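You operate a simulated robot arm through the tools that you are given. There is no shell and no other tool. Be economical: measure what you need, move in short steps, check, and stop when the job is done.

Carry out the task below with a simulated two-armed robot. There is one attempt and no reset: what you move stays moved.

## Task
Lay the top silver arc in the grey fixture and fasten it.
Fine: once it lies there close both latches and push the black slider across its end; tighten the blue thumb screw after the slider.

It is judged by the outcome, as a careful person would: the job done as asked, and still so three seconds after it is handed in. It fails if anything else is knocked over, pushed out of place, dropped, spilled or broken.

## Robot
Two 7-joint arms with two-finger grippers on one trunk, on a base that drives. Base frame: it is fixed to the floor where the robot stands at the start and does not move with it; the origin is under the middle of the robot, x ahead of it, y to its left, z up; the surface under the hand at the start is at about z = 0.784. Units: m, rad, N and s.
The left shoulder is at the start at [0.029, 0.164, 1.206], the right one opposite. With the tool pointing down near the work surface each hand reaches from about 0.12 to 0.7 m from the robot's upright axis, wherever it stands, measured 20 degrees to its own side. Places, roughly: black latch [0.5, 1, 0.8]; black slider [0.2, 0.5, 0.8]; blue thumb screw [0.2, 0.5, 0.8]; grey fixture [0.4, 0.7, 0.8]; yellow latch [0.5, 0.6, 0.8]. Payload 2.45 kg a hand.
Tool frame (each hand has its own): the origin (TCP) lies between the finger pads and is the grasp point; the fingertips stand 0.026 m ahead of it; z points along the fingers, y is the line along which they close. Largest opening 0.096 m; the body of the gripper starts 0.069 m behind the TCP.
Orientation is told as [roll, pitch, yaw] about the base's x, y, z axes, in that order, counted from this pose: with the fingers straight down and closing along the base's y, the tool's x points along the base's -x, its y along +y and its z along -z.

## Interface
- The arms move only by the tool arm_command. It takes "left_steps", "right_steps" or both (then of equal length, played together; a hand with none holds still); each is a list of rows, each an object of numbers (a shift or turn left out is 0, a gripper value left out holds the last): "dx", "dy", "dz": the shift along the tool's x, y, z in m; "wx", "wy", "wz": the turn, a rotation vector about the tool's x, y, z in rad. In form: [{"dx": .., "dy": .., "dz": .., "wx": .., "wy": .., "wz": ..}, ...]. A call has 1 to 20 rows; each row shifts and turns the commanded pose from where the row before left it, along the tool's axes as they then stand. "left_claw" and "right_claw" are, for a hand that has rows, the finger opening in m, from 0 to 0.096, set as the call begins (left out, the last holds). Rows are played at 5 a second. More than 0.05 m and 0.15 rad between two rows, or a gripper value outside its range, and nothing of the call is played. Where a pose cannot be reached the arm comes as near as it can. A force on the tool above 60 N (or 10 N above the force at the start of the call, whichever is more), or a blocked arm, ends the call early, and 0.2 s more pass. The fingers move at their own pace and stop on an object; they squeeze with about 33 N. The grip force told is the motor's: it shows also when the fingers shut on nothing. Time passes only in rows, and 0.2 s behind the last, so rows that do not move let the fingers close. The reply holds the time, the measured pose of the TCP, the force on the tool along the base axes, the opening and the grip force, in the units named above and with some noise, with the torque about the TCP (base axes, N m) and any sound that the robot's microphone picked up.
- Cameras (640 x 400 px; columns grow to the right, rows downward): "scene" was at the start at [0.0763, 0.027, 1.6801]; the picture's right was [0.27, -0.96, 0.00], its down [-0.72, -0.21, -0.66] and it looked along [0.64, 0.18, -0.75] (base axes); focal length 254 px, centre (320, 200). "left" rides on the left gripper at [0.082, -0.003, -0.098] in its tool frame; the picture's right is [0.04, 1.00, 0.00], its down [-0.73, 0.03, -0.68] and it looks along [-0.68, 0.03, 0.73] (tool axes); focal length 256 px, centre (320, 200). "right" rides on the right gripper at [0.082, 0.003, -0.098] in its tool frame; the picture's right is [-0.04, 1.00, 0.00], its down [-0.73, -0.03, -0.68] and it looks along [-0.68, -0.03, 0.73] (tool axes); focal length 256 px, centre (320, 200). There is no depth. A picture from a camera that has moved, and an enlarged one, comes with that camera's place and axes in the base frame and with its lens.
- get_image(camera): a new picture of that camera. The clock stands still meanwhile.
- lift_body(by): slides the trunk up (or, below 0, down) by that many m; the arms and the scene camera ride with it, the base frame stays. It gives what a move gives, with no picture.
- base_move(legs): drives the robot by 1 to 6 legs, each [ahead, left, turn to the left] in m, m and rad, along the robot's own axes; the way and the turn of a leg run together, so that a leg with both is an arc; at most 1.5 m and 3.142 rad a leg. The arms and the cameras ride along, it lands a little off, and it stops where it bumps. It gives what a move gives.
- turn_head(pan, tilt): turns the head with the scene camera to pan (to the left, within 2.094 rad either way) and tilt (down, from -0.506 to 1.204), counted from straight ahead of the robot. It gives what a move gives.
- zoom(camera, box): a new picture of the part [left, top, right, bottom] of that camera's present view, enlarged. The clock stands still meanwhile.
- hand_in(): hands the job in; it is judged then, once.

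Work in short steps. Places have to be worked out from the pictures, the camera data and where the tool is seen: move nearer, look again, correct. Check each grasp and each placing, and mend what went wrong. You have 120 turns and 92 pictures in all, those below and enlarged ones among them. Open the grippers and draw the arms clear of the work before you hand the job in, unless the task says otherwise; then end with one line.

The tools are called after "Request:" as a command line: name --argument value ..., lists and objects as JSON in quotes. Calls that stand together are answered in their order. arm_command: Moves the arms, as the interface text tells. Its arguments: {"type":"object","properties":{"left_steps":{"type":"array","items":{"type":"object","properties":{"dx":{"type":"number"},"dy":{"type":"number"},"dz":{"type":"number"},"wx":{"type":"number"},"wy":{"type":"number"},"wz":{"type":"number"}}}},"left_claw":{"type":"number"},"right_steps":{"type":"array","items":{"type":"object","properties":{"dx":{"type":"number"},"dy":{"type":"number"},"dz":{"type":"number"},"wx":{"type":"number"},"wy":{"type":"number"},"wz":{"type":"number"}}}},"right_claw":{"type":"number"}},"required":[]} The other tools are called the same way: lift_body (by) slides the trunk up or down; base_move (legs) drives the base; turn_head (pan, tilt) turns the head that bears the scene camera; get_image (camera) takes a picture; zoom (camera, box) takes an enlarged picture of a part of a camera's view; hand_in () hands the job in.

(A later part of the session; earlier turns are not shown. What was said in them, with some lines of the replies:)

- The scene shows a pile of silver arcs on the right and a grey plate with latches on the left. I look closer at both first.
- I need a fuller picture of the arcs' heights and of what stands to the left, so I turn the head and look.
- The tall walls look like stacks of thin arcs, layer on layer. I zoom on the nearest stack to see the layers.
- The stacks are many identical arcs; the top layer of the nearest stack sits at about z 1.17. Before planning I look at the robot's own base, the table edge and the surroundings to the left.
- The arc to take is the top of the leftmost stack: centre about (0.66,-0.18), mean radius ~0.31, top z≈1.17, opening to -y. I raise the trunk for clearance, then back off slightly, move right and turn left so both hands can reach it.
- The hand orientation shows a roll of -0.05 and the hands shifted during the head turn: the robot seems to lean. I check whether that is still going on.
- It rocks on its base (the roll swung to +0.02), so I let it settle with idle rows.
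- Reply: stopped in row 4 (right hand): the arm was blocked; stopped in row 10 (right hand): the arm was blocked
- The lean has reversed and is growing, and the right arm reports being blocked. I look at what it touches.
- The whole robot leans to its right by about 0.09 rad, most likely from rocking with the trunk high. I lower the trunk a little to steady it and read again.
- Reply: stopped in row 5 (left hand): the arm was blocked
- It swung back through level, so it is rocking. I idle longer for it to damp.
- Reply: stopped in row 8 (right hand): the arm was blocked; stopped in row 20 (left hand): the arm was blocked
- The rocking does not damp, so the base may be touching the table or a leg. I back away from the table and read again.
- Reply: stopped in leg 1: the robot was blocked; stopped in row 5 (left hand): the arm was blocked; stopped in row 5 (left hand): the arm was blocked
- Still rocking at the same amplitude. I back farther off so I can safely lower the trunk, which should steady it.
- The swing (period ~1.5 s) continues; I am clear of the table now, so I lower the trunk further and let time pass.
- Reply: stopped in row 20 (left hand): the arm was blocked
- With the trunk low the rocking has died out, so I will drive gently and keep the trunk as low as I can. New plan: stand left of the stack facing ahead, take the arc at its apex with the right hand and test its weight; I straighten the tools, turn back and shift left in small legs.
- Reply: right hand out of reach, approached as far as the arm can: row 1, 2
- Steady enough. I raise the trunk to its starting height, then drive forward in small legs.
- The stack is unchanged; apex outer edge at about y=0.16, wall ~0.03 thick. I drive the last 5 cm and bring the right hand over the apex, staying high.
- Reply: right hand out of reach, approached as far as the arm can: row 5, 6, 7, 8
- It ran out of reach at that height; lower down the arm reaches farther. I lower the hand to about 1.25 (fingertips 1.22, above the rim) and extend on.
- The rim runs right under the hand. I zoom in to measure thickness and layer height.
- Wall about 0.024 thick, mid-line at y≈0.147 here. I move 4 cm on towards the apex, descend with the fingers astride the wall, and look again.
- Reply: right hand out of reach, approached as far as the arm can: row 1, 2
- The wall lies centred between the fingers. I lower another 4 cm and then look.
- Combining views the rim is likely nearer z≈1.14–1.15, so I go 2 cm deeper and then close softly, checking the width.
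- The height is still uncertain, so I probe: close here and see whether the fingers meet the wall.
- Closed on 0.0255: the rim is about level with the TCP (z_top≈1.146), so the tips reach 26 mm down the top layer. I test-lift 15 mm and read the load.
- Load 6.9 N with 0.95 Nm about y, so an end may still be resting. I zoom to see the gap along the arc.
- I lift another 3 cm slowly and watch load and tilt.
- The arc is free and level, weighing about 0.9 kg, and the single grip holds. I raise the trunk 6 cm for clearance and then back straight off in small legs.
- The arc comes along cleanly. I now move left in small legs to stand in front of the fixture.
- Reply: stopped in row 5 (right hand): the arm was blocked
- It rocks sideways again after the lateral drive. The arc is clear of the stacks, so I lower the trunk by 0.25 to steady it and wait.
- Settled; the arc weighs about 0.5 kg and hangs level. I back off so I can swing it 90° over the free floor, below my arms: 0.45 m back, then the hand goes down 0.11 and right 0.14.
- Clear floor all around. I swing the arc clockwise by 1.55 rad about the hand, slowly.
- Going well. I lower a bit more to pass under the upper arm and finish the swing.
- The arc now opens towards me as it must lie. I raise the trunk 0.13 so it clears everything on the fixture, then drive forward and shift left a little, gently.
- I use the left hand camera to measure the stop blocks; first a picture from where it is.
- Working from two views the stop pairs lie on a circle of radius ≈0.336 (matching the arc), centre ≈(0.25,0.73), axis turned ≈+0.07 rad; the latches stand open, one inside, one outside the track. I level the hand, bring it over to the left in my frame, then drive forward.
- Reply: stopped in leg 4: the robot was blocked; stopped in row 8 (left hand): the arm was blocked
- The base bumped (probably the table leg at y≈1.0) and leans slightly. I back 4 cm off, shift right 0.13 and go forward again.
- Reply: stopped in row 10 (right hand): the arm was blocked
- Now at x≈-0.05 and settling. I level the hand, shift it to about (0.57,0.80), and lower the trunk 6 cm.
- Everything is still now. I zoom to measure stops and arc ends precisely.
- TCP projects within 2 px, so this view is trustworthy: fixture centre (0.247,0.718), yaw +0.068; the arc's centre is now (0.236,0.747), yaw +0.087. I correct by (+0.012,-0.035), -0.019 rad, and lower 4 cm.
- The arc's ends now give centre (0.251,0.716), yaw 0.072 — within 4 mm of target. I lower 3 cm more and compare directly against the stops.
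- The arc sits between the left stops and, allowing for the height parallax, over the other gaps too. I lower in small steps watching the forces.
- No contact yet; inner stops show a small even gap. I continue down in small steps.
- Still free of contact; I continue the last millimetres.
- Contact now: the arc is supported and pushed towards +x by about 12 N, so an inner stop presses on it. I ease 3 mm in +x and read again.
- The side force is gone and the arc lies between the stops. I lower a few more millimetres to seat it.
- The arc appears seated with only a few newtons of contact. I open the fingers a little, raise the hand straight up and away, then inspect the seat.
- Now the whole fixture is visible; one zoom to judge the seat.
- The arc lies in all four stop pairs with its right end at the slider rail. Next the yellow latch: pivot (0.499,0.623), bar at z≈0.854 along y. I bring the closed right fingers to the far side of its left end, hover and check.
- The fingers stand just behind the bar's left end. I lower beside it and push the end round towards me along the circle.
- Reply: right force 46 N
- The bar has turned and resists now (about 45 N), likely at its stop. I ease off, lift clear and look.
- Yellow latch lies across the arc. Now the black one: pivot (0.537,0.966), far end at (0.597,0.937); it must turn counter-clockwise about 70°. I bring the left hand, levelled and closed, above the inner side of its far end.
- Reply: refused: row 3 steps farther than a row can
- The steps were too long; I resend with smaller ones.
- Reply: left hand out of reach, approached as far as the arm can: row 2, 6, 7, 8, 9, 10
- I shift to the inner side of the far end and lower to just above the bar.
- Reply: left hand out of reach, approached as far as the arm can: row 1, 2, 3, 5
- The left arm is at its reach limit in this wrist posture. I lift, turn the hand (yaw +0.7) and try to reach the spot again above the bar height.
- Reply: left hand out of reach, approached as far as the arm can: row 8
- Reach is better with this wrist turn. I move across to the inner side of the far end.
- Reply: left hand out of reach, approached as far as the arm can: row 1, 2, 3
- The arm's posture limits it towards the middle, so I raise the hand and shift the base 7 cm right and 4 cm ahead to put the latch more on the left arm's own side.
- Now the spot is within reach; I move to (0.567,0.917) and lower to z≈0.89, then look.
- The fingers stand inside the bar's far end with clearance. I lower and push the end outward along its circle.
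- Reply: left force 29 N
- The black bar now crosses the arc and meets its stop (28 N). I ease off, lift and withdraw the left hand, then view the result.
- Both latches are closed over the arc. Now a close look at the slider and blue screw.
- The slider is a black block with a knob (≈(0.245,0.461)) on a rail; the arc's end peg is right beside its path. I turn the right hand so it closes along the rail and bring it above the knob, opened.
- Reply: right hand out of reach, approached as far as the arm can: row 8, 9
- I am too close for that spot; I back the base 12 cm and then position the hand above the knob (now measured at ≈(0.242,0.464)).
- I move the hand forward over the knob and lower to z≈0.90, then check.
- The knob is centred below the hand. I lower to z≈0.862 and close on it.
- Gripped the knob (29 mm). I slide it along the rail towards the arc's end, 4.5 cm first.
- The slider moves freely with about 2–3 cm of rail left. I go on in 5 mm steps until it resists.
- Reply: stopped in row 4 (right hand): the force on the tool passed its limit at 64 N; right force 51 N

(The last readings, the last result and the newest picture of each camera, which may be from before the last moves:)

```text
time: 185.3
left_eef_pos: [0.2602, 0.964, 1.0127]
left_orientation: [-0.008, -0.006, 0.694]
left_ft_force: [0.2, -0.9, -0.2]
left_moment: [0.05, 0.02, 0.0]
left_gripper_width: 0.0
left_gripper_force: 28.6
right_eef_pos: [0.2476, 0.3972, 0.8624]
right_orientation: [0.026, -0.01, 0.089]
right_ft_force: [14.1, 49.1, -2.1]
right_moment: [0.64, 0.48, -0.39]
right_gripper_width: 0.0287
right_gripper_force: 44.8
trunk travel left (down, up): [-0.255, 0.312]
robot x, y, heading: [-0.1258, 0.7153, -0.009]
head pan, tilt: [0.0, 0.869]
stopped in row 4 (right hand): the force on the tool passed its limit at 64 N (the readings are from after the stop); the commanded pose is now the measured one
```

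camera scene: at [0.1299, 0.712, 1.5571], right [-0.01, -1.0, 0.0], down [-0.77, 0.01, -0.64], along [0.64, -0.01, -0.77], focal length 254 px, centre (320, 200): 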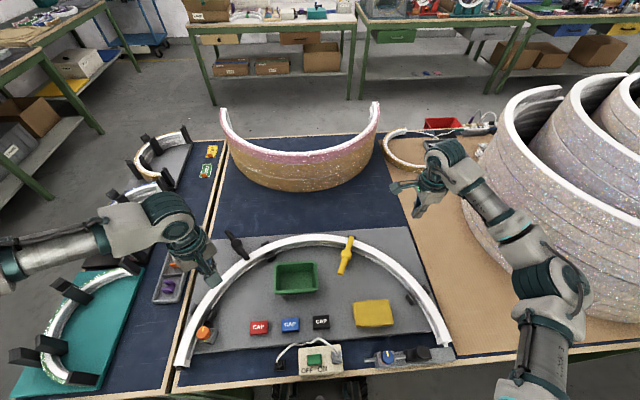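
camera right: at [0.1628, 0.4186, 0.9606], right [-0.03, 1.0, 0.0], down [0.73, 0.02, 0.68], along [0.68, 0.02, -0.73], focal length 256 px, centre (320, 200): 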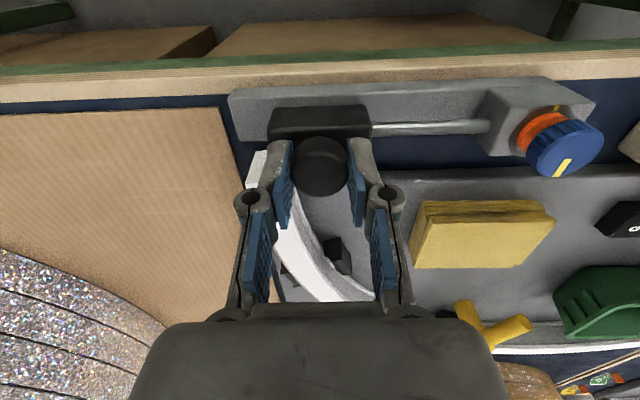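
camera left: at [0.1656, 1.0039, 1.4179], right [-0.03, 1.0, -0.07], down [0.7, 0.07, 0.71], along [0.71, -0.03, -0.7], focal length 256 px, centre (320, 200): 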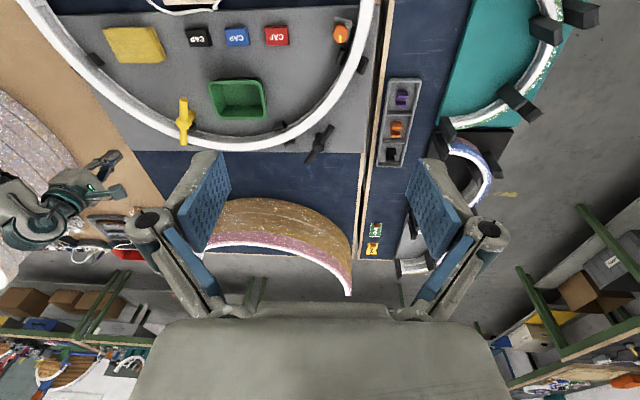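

It reached its end stop at y≈0.397. I release, lift clear and look.

Request:
arm_command --right_steps '[{"dy": 0.001}, {}, {}]' --right_claw 0.06

Request:
arm_command --right_steps '[{"dz": -0.03, "wx": 0.024, "wz": 0.02}, {"dz": -0.04}, {"dz": -0.04}, {"dx": 0.03}, {"dx": 0.03}, {}]'

Request:
get_image --camera "right"

```text
time: 186.1
left_eef_pos: [0.2591, 0.9647, 1.0126]
left_orientation: [-0.008, -0.009, 0.694]
left_ft_force: [0.1, -0.4, 0.0]
left_moment: [0.01, -0.01, -0.01]
left_gripper_width: 0.0
left_gripper_force: 28.5
right_eef_pos: [0.2446, 0.3943, 0.8625]
right_orientation: [0.008, -0.005, 0.082]
right_ft_force: [0.6, 0.1, 0.1]
right_moment: [-0.02, -0.01, -0.03]
right_gripper_width: 0.0604
right_gripper_force: 0.1
trunk travel left (down, up): [-0.255, 0.312]
robot x, y, heading: [-0.1255, 0.7179, -0.013]
head pan, tilt: [0.0, 0.869]
```

```text
time: 187.5
left_eef_pos: [0.2589, 0.9547, 1.0129]
left_orientation: [-0.003, -0.012, 0.693]
left_ft_force: [-0.1, -0.1, -0.4]
left_moment: [0.0, 0.02, 0.02]
left_gripper_width: 0.0
left_gripper_force: 29.0
right_eef_pos: [0.1859, 0.3826, 0.9695]
right_orientation: [-0.008, -0.004, 0.059]
right_ft_force: [0.4, 0.0, -0.5]
right_moment: [-0.01, 0.01, 0.0]
right_gripper_width: 0.0599
right_gripper_force: 0.1
trunk travel left (down, up): [-0.255, 0.312]
robot x, y, heading: [-0.1297, 0.717, -0.013]
head pan, tilt: [0.0, 0.869]
```

```text
15 pictures are left
camera right: at [0.1025, 0.3821, 1.0689], right [-0.02, 1.0, -0.01], down [0.73, 0.02, 0.68], along [0.68, 0.01, -0.73], focal length 256 px, centre (320, 200)
```

right: 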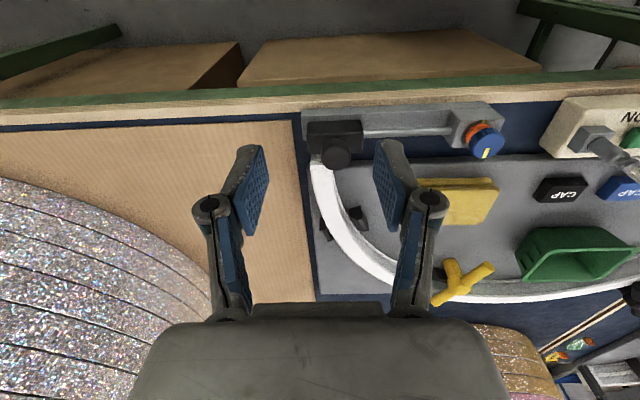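

The slider stands across the arc's end. Now the blue thumb screw at about (0.229,0.546): I bring the right hand above it.

Request:
arm_command --right_steps '[{"dx": -0.0105, "dy": 0.032}, {"dx": -0.0105, "dy": 0.032}, {"dx": -0.0105, "dy": 0.032}, {"dx": -0.0105, "dy": 0.032}, {"dx": -0.0105, "dy": 0.032}, {"dz": 0.03}, {"dz": 0.03}, {}, {}]'

Request:
get_image --camera "right"

```text
time: 189.5
left_eef_pos: [0.2574, 0.9595, 1.0138]
left_orientation: [-0.006, -0.011, 0.693]
left_ft_force: [0.5, -0.8, 0.4]
left_moment: [0.0, -0.01, 0.01]
left_gripper_width: 0.0001
left_gripper_force: 28.9
right_eef_pos: [0.2293, 0.5481, 0.9087]
right_orientation: [-0.013, -0.006, 0.061]
right_ft_force: [0.4, 0.2, 0.1]
right_moment: [-0.04, -0.02, 0.01]
right_gripper_width: 0.06
right_gripper_force: 0.0
trunk travel left (down, up): [-0.255, 0.312]
robot x, y, heading: [-0.1298, 0.7115, -0.015]
head pan, tilt: [0.0, 0.869]
```

```text
14 pictures are left
camera right: at [0.1458, 0.5481, 1.0076], right [-0.02, 1.0, -0.01], down [0.73, 0.02, 0.68], along [0.68, 0.01, -0.73], focal length 256 px, centre (320, 200)
```

right: 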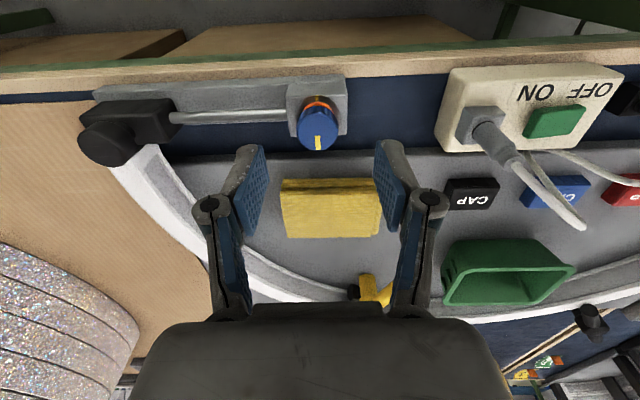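

The screw is centred. I lower onto it and grip.

Request:
arm_command --right_steps '[{"dz": 0.024, "wx": -0.013}, {"dz": 0.022}, {}]'

Request:
arm_command --right_steps '[{}, {}, {}, {}]' --right_claw 0.0

```text
time: 190.3
left_eef_pos: [0.2591, 0.9593, 1.0133]
left_orientation: [-0.007, -0.011, 0.693]
left_ft_force: [-0.4, -0.9, -0.4]
left_moment: [-0.04, 0.01, 0.01]
left_gripper_width: 0.0
left_gripper_force: 28.7
right_eef_pos: [0.2291, 0.5484, 0.8637]
right_orientation: [0.003, -0.006, 0.061]
right_ft_force: [0.5, 0.4, 0.1]
right_moment: [0.0, 0.04, -0.01]
right_gripper_width: 0.0601
right_gripper_force: 0.1
trunk travel left (down, up): [-0.255, 0.312]
robot x, y, heading: [-0.1297, 0.7147, -0.011]
head pan, tilt: [0.0, 0.869]
```

```text
time: 191.3
left_eef_pos: [0.2583, 0.9558, 1.014]
left_orientation: [-0.003, -0.012, 0.694]
left_ft_force: [-0.9, 0.1, 0.6]
left_moment: [-0.01, -0.02, 0.0]
left_gripper_width: 0.0
left_gripper_force: 28.7
right_eef_pos: [0.2291, 0.5452, 0.8629]
right_orientation: [0.002, -0.006, 0.06]
right_ft_force: [1.8, -16.5, 6.6]
right_moment: [-0.54, -0.13, -0.08]
right_gripper_width: 0.0266
right_gripper_force: 44.6
trunk travel left (down, up): [-0.255, 0.312]
robot x, y, heading: [-0.1274, 0.7141, -0.01]
head pan, tilt: [0.0, 0.869]
```

Gripped at 26.6 mm with a side force; I shift 4 mm to centre and turn clockwise 0.8 rad.

Request:
arm_command --right_steps '[{"dy": -0.004}, {}, {"wz": 0.1}, {"wz": 0.1}, {"wz": 0.1}, {"wz": 0.1}, {"wz": 0.1}, {"wz": 0.1}, {"wz": 0.1}, {"wz": 0.1}, {}]'

Request:
get_image --camera "right"

```text
time: 193.7
left_eef_pos: [0.2617, 0.9629, 1.0108]
left_orientation: [-0.005, -0.007, 0.694]
left_ft_force: [0.5, 0.2, -0.1]
left_moment: [-0.03, -0.04, 0.02]
left_gripper_width: 0.0
left_gripper_force: 28.8
right_eef_pos: [0.2295, 0.5469, 0.863]
right_orientation: [0.003, -0.002, -0.741]
right_ft_force: [14.2, 25.6, -20.8]
right_moment: [0.27, -0.67, 0.09]
right_gripper_width: 0.0266
right_gripper_force: 45.4
trunk travel left (down, up): [-0.255, 0.312]
robot x, y, heading: [-0.1269, 0.7157, -0.004]
head pan, tilt: [0.0, 0.869]
```

```text
13 pictures are left
camera right: at [0.1706, 0.6049, 0.9613], right [0.7, 0.71, 0.0], down [0.52, -0.52, 0.68], along [0.48, -0.48, -0.73], focal length 256 px, centre (320, 200)
```

right: 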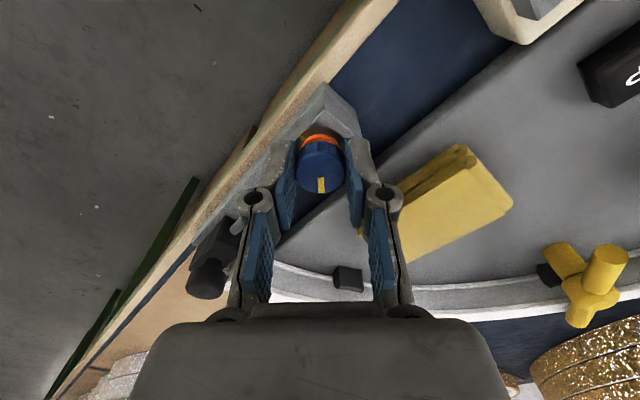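

The knob turns with the hand and pulls down, as a tightening screw would. I follow it slightly (down 3 mm, 4 mm sideways) and keep turning.

Request:
arm_command --right_steps '[{"dy": 0.004, "dz": 0.003}, {"wz": 0.1}, {"wz": 0.1}, {"wz": 0.1}, {"wz": 0.1}, {"wz": 0.1}, {"wz": 0.1}, {"wz": 0.1}, {}]'

```text
time: 195.7
left_eef_pos: [0.2596, 0.9615, 1.0135]
left_orientation: [-0.009, -0.01, 0.695]
left_ft_force: [0.1, 0.2, -0.8]
left_moment: [-0.02, 0.01, 0.01]
left_gripper_width: 0.0001
left_gripper_force: 28.8
right_eef_pos: [0.2321, 0.5473, 0.8602]
right_orientation: [0.005, -0.001, -1.441]
right_ft_force: [7.7, 7.2, 7.9]
right_moment: [-0.82, -0.32, -0.03]
right_gripper_width: 0.0266
right_gripper_force: 45.1
trunk travel left (down, up): [-0.255, 0.312]
robot x, y, heading: [-0.1305, 0.7124, -0.009]
head pan, tilt: [0.0, 0.869]
```

Still no torque felt (Mz≈0). I keep turning another 0.8 rad.

Request:
arm_command --right_steps '[{"wz": 0.1}, {"wz": 0.1}, {"wz": 0.1}, {"wz": 0.1}, {"wz": 0.1}, {"wz": 0.1}, {"wz": 0.1}, {"wz": 0.1}, {}]'

Request:
get_image --camera "right"

```text
time: 197.7
left_eef_pos: [0.2612, 0.9605, 1.0115]
left_orientation: [-0.005, -0.007, 0.693]
left_ft_force: [0.2, -0.2, -0.8]
left_moment: [0.01, 0.05, -0.05]
left_gripper_width: 0.0
left_gripper_force: 28.3
right_eef_pos: [0.2321, 0.5481, 0.8587]
right_orientation: [0.005, 0.004, -2.244]
right_ft_force: [28.6, -0.1, 4.1]
right_moment: [-0.43, -0.28, 0.04]
right_gripper_width: 0.0267
right_gripper_force: 45.2
trunk travel left (down, up): [-0.255, 0.312]
robot x, y, heading: [-0.1285, 0.7145, -0.013]
head pan, tilt: [0.0, 0.869]
```

```text
12 pictures are left
camera right: at [0.2847, 0.6096, 0.9587], right [0.76, -0.65, 0.0], down [-0.48, -0.56, 0.68], along [-0.44, -0.51, -0.74], focal length 256 px, centre (320, 200)
```

right: 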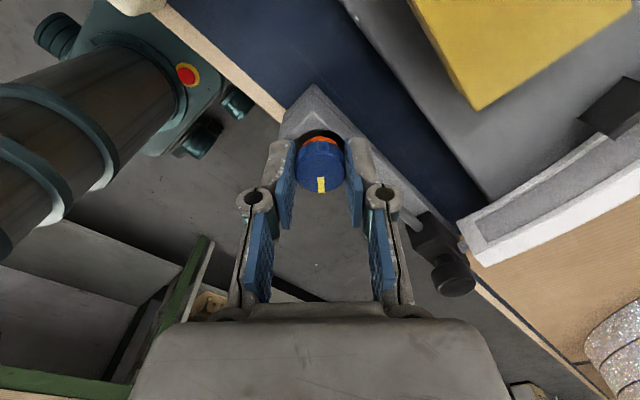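

The knob has turned 2.3 rad with no stop yet and the robot's wrist still follows; I continue with a small recentring.

Request:
arm_command --right_steps '[{"dx": 0.002, "dy": 0.002, "wz": 0.05}, {"wz": 0.1}, {"wz": 0.1}, {"wz": 0.1}, {"wz": 0.1}, {"wz": 0.1}, {"wz": 0.1}, {}]'

```text
time: 199.5
left_eef_pos: [0.2599, 0.9584, 1.0128]
left_orientation: [-0.005, -0.011, 0.694]
left_ft_force: [-0.3, 0.3, 0.6]
left_moment: [0.01, 0.01, -0.02]
left_gripper_width: 0.0001
left_gripper_force: 28.8
right_eef_pos: [0.2338, 0.5467, 0.8595]
right_orientation: [-0.001, 0.005, -2.892]
right_ft_force: [8.3, -2.6, -7.0]
right_moment: [-0.22, 0.17, 0.0]
right_gripper_width: 0.0267
right_gripper_force: 45.0
trunk travel left (down, up): [-0.255, 0.312]
robot x, y, heading: [-0.1273, 0.7115, -0.018]
head pan, tilt: [0.0, 0.869]
```

Nearly half a turn now, still free. I turn further.

Request:
arm_command --right_steps '[{"wz": 0.1}, {"wz": 0.1}, {"wz": 0.1}, {"wz": 0.1}, {"wz": 0.1}, {"wz": 0.1}, {"wz": 0.1}, {"wz": 0.1}, {}]'

Request:
get_image --camera "right"

```text
time: 201.5
left_eef_pos: [0.2572, 0.957, 1.0141]
left_orientation: [-0.004, -0.012, 0.692]
left_ft_force: [-0.7, -0.5, 0.0]
left_moment: [0.01, -0.03, -0.01]
left_gripper_width: 0.0
left_gripper_force: 29.0
right_eef_pos: [0.2319, 0.5436, 0.8598]
right_orientation: [-0.004, 0.003, 2.591]
right_ft_force: [-4.2, -14.7, 1.9]
right_moment: [-0.4, 0.17, 0.34]
right_gripper_width: 0.0262
right_gripper_force: 45.2
trunk travel left (down, up): [-0.255, 0.312]
robot x, y, heading: [-0.1296, 0.7147, -0.011]
head pan, tilt: [0.0, 0.869]
```

```text
11 pictures are left
camera right: at [0.2993, 0.4995, 0.9588], right [-0.56, -0.83, -0.01], down [-0.61, 0.41, 0.68], along [-0.56, 0.38, -0.74], focal length 256 px, centre (320, 200)
```

right: 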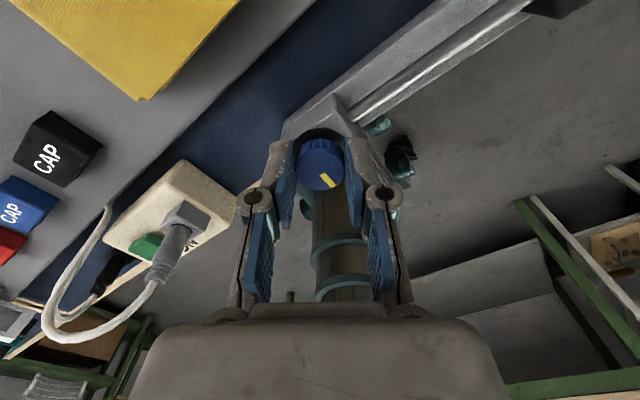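

The knob's mark has now slipped relative to my fingers, torque 0.34 Nm, and the orange ring has vanished beneath it: the screw is home and tight. I release, lift straight up, and look.

Request:
arm_command --right_steps '[{}, {}, {}]' --right_claw 0.055

Request:
arm_command --right_steps '[{"dz": -0.02}, {"dz": -0.03}, {"dz": -0.04}, {"dz": -0.04}, {"dz": -0.04}, {}]' --left_steps '[{}, {"dz": -0.03}, {"dz": -0.03}, {"dz": -0.03}, {"dz": -0.03}, {}]' --left_claw 0.06

Request:
base_move --legs '[[-0.08, 0, 0], [-0.1, 0, 0], [-0.1, 0, 0]]'

Request:
zoom --camera "scene" --box '[180, 150, 480, 330]'

```text
time: 202.3
left_eef_pos: [0.2596, 0.9593, 1.014]
left_orientation: [-0.003, -0.01, 0.694]
left_ft_force: [-0.3, 0.2, 0.2]
left_moment: [-0.02, -0.04, 0.02]
left_gripper_width: 0.0002
left_gripper_force: 28.6
right_eef_pos: [0.2327, 0.5465, 0.8599]
right_orientation: [-0.005, 0.003, 2.592]
right_ft_force: [-0.4, 0.5, -0.4]
right_moment: [0.02, 0.0, -0.02]
right_gripper_width: 0.055
right_gripper_force: 0.1
trunk travel left (down, up): [-0.255, 0.312]
robot x, y, heading: [-0.1329, 0.7153, -0.01]
head pan, tilt: [0.0, 0.869]
```

```text
time: 203.7
left_eef_pos: [0.2587, 0.9596, 1.1307]
left_orientation: [-0.006, -0.006, 0.695]
left_ft_force: [0.3, 0.2, 0.0]
left_moment: [0.01, 0.0, 0.01]
left_gripper_width: 0.06
left_gripper_force: 0.1
right_eef_pos: [0.2326, 0.545, 1.0304]
right_orientation: [-0.004, 0.003, 2.594]
right_ft_force: [-0.4, -0.2, -0.1]
right_moment: [-0.03, 0.02, 0.01]
right_gripper_width: 0.055
right_gripper_force: 0.1
trunk travel left (down, up): [-0.255, 0.312]
robot x, y, heading: [-0.1293, 0.7178, -0.014]
head pan, tilt: [0.0, 0.869]
```

```text
time: 206.3
left_eef_pos: [-0.0233, 0.9613, 1.1317]
left_orientation: [-0.005, -0.011, 0.69]
left_ft_force: [0.6, 0.8, 0.4]
left_moment: [-0.01, -0.03, -0.01]
left_gripper_width: 0.0599
left_gripper_force: 0.0
right_eef_pos: [-0.0496, 0.5486, 1.0309]
right_orientation: [-0.005, 0.005, 2.593]
right_ft_force: [-0.7, -0.5, 0.3]
right_moment: [0.01, 0.0, 0.03]
right_gripper_width: 0.0547
right_gripper_force: 0.1
trunk travel left (down, up): [-0.255, 0.312]
robot x, y, heading: [-0.4072, 0.7185, -0.019]
head pan, tilt: [0.0, 0.869]
```

```text
2.13 times, centred on (330, 240) of scene
camera zoom: at [-0.2721, 0.7177, 1.5571], right [-0.01, -1.0, 0.0], down [-0.77, 0.01, -0.64], along [0.64, -0.01, -0.77], focal length 542 px, centre (299, 115)
```

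zoom: 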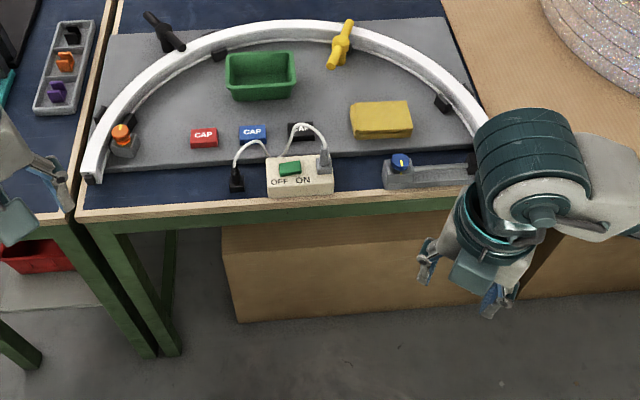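

Nearly clear; I back off a little more and take final views of the screw, slider and the whole bench.

Request:
base_move --legs '[[-0.1, -0.02, 0], [-0.1, -0.03, 0]]'

Request:
get_image --camera "scene"

Request:
zoom --camera "scene" --box '[340, 140, 460, 220]'

```text
time: 208.2
left_eef_pos: [-0.2259, 0.937, 1.1304]
left_orientation: [-0.021, -0.003, 0.693]
left_ft_force: [0.5, 0.4, 0.0]
left_moment: [-0.02, 0.0, -0.01]
left_gripper_width: 0.06
left_gripper_force: 0.0
right_eef_pos: [-0.2518, 0.5216, 1.0341]
right_orientation: [0.008, 0.015, 2.595]
right_ft_force: [-0.2, 0.6, 0.7]
right_moment: [-0.09, -0.08, -0.02]
right_gripper_width: 0.0547
right_gripper_force: 0.0
trunk travel left (down, up): [-0.255, 0.312]
robot x, y, heading: [-0.6115, 0.6729, -0.012]
head pan, tilt: [0.0, 0.869]
```

```text
9 pictures are left
camera scene: at [-0.4711, 0.6929, 1.557], right [-0.01, -1.0, 0.01], down [-0.77, 0.0, -0.64], along [0.64, -0.02, -0.77], focal length 254 px, centre (320, 200)
```

scene: 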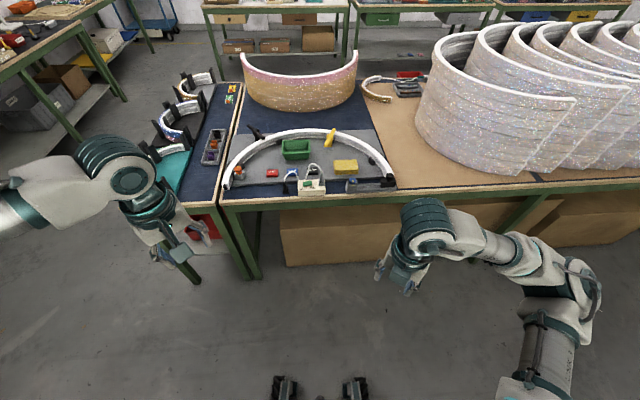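

```text
5.00 times, centred on (400, 180) of scene
camera zoom: at [-0.4711, 0.6929, 1.557], right [-0.01, -1.0, 0.01], down [-0.77, 0.0, -0.64], along [0.64, -0.02, -0.77], focal length 1269 px, centre (-80, 300)
```

zoom: 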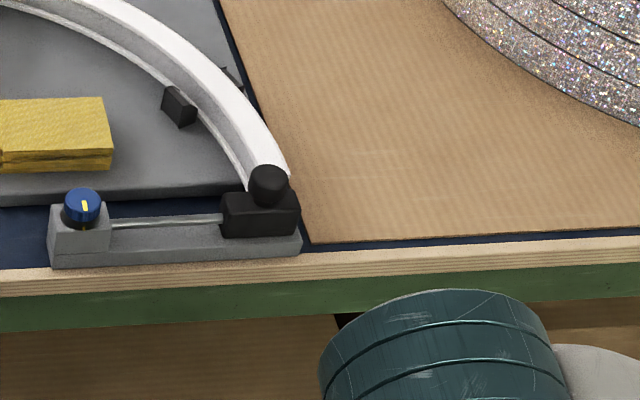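

The arc lies in the stops, both latches cross it, the slider covers its end, and the blue screw is down with its mark aligned. The arms are clear and nothing else has moved, so I hand in.

Request:
hand_in

```text
The job is handed in.
```

The top silver arc from the nearest stack lies in the grey fixture between all four stop pairs. Both latches are closed, the black slider is across its end, and the blue thumb screw is tightened; nothing else was seen to move, and I've handed the job in.
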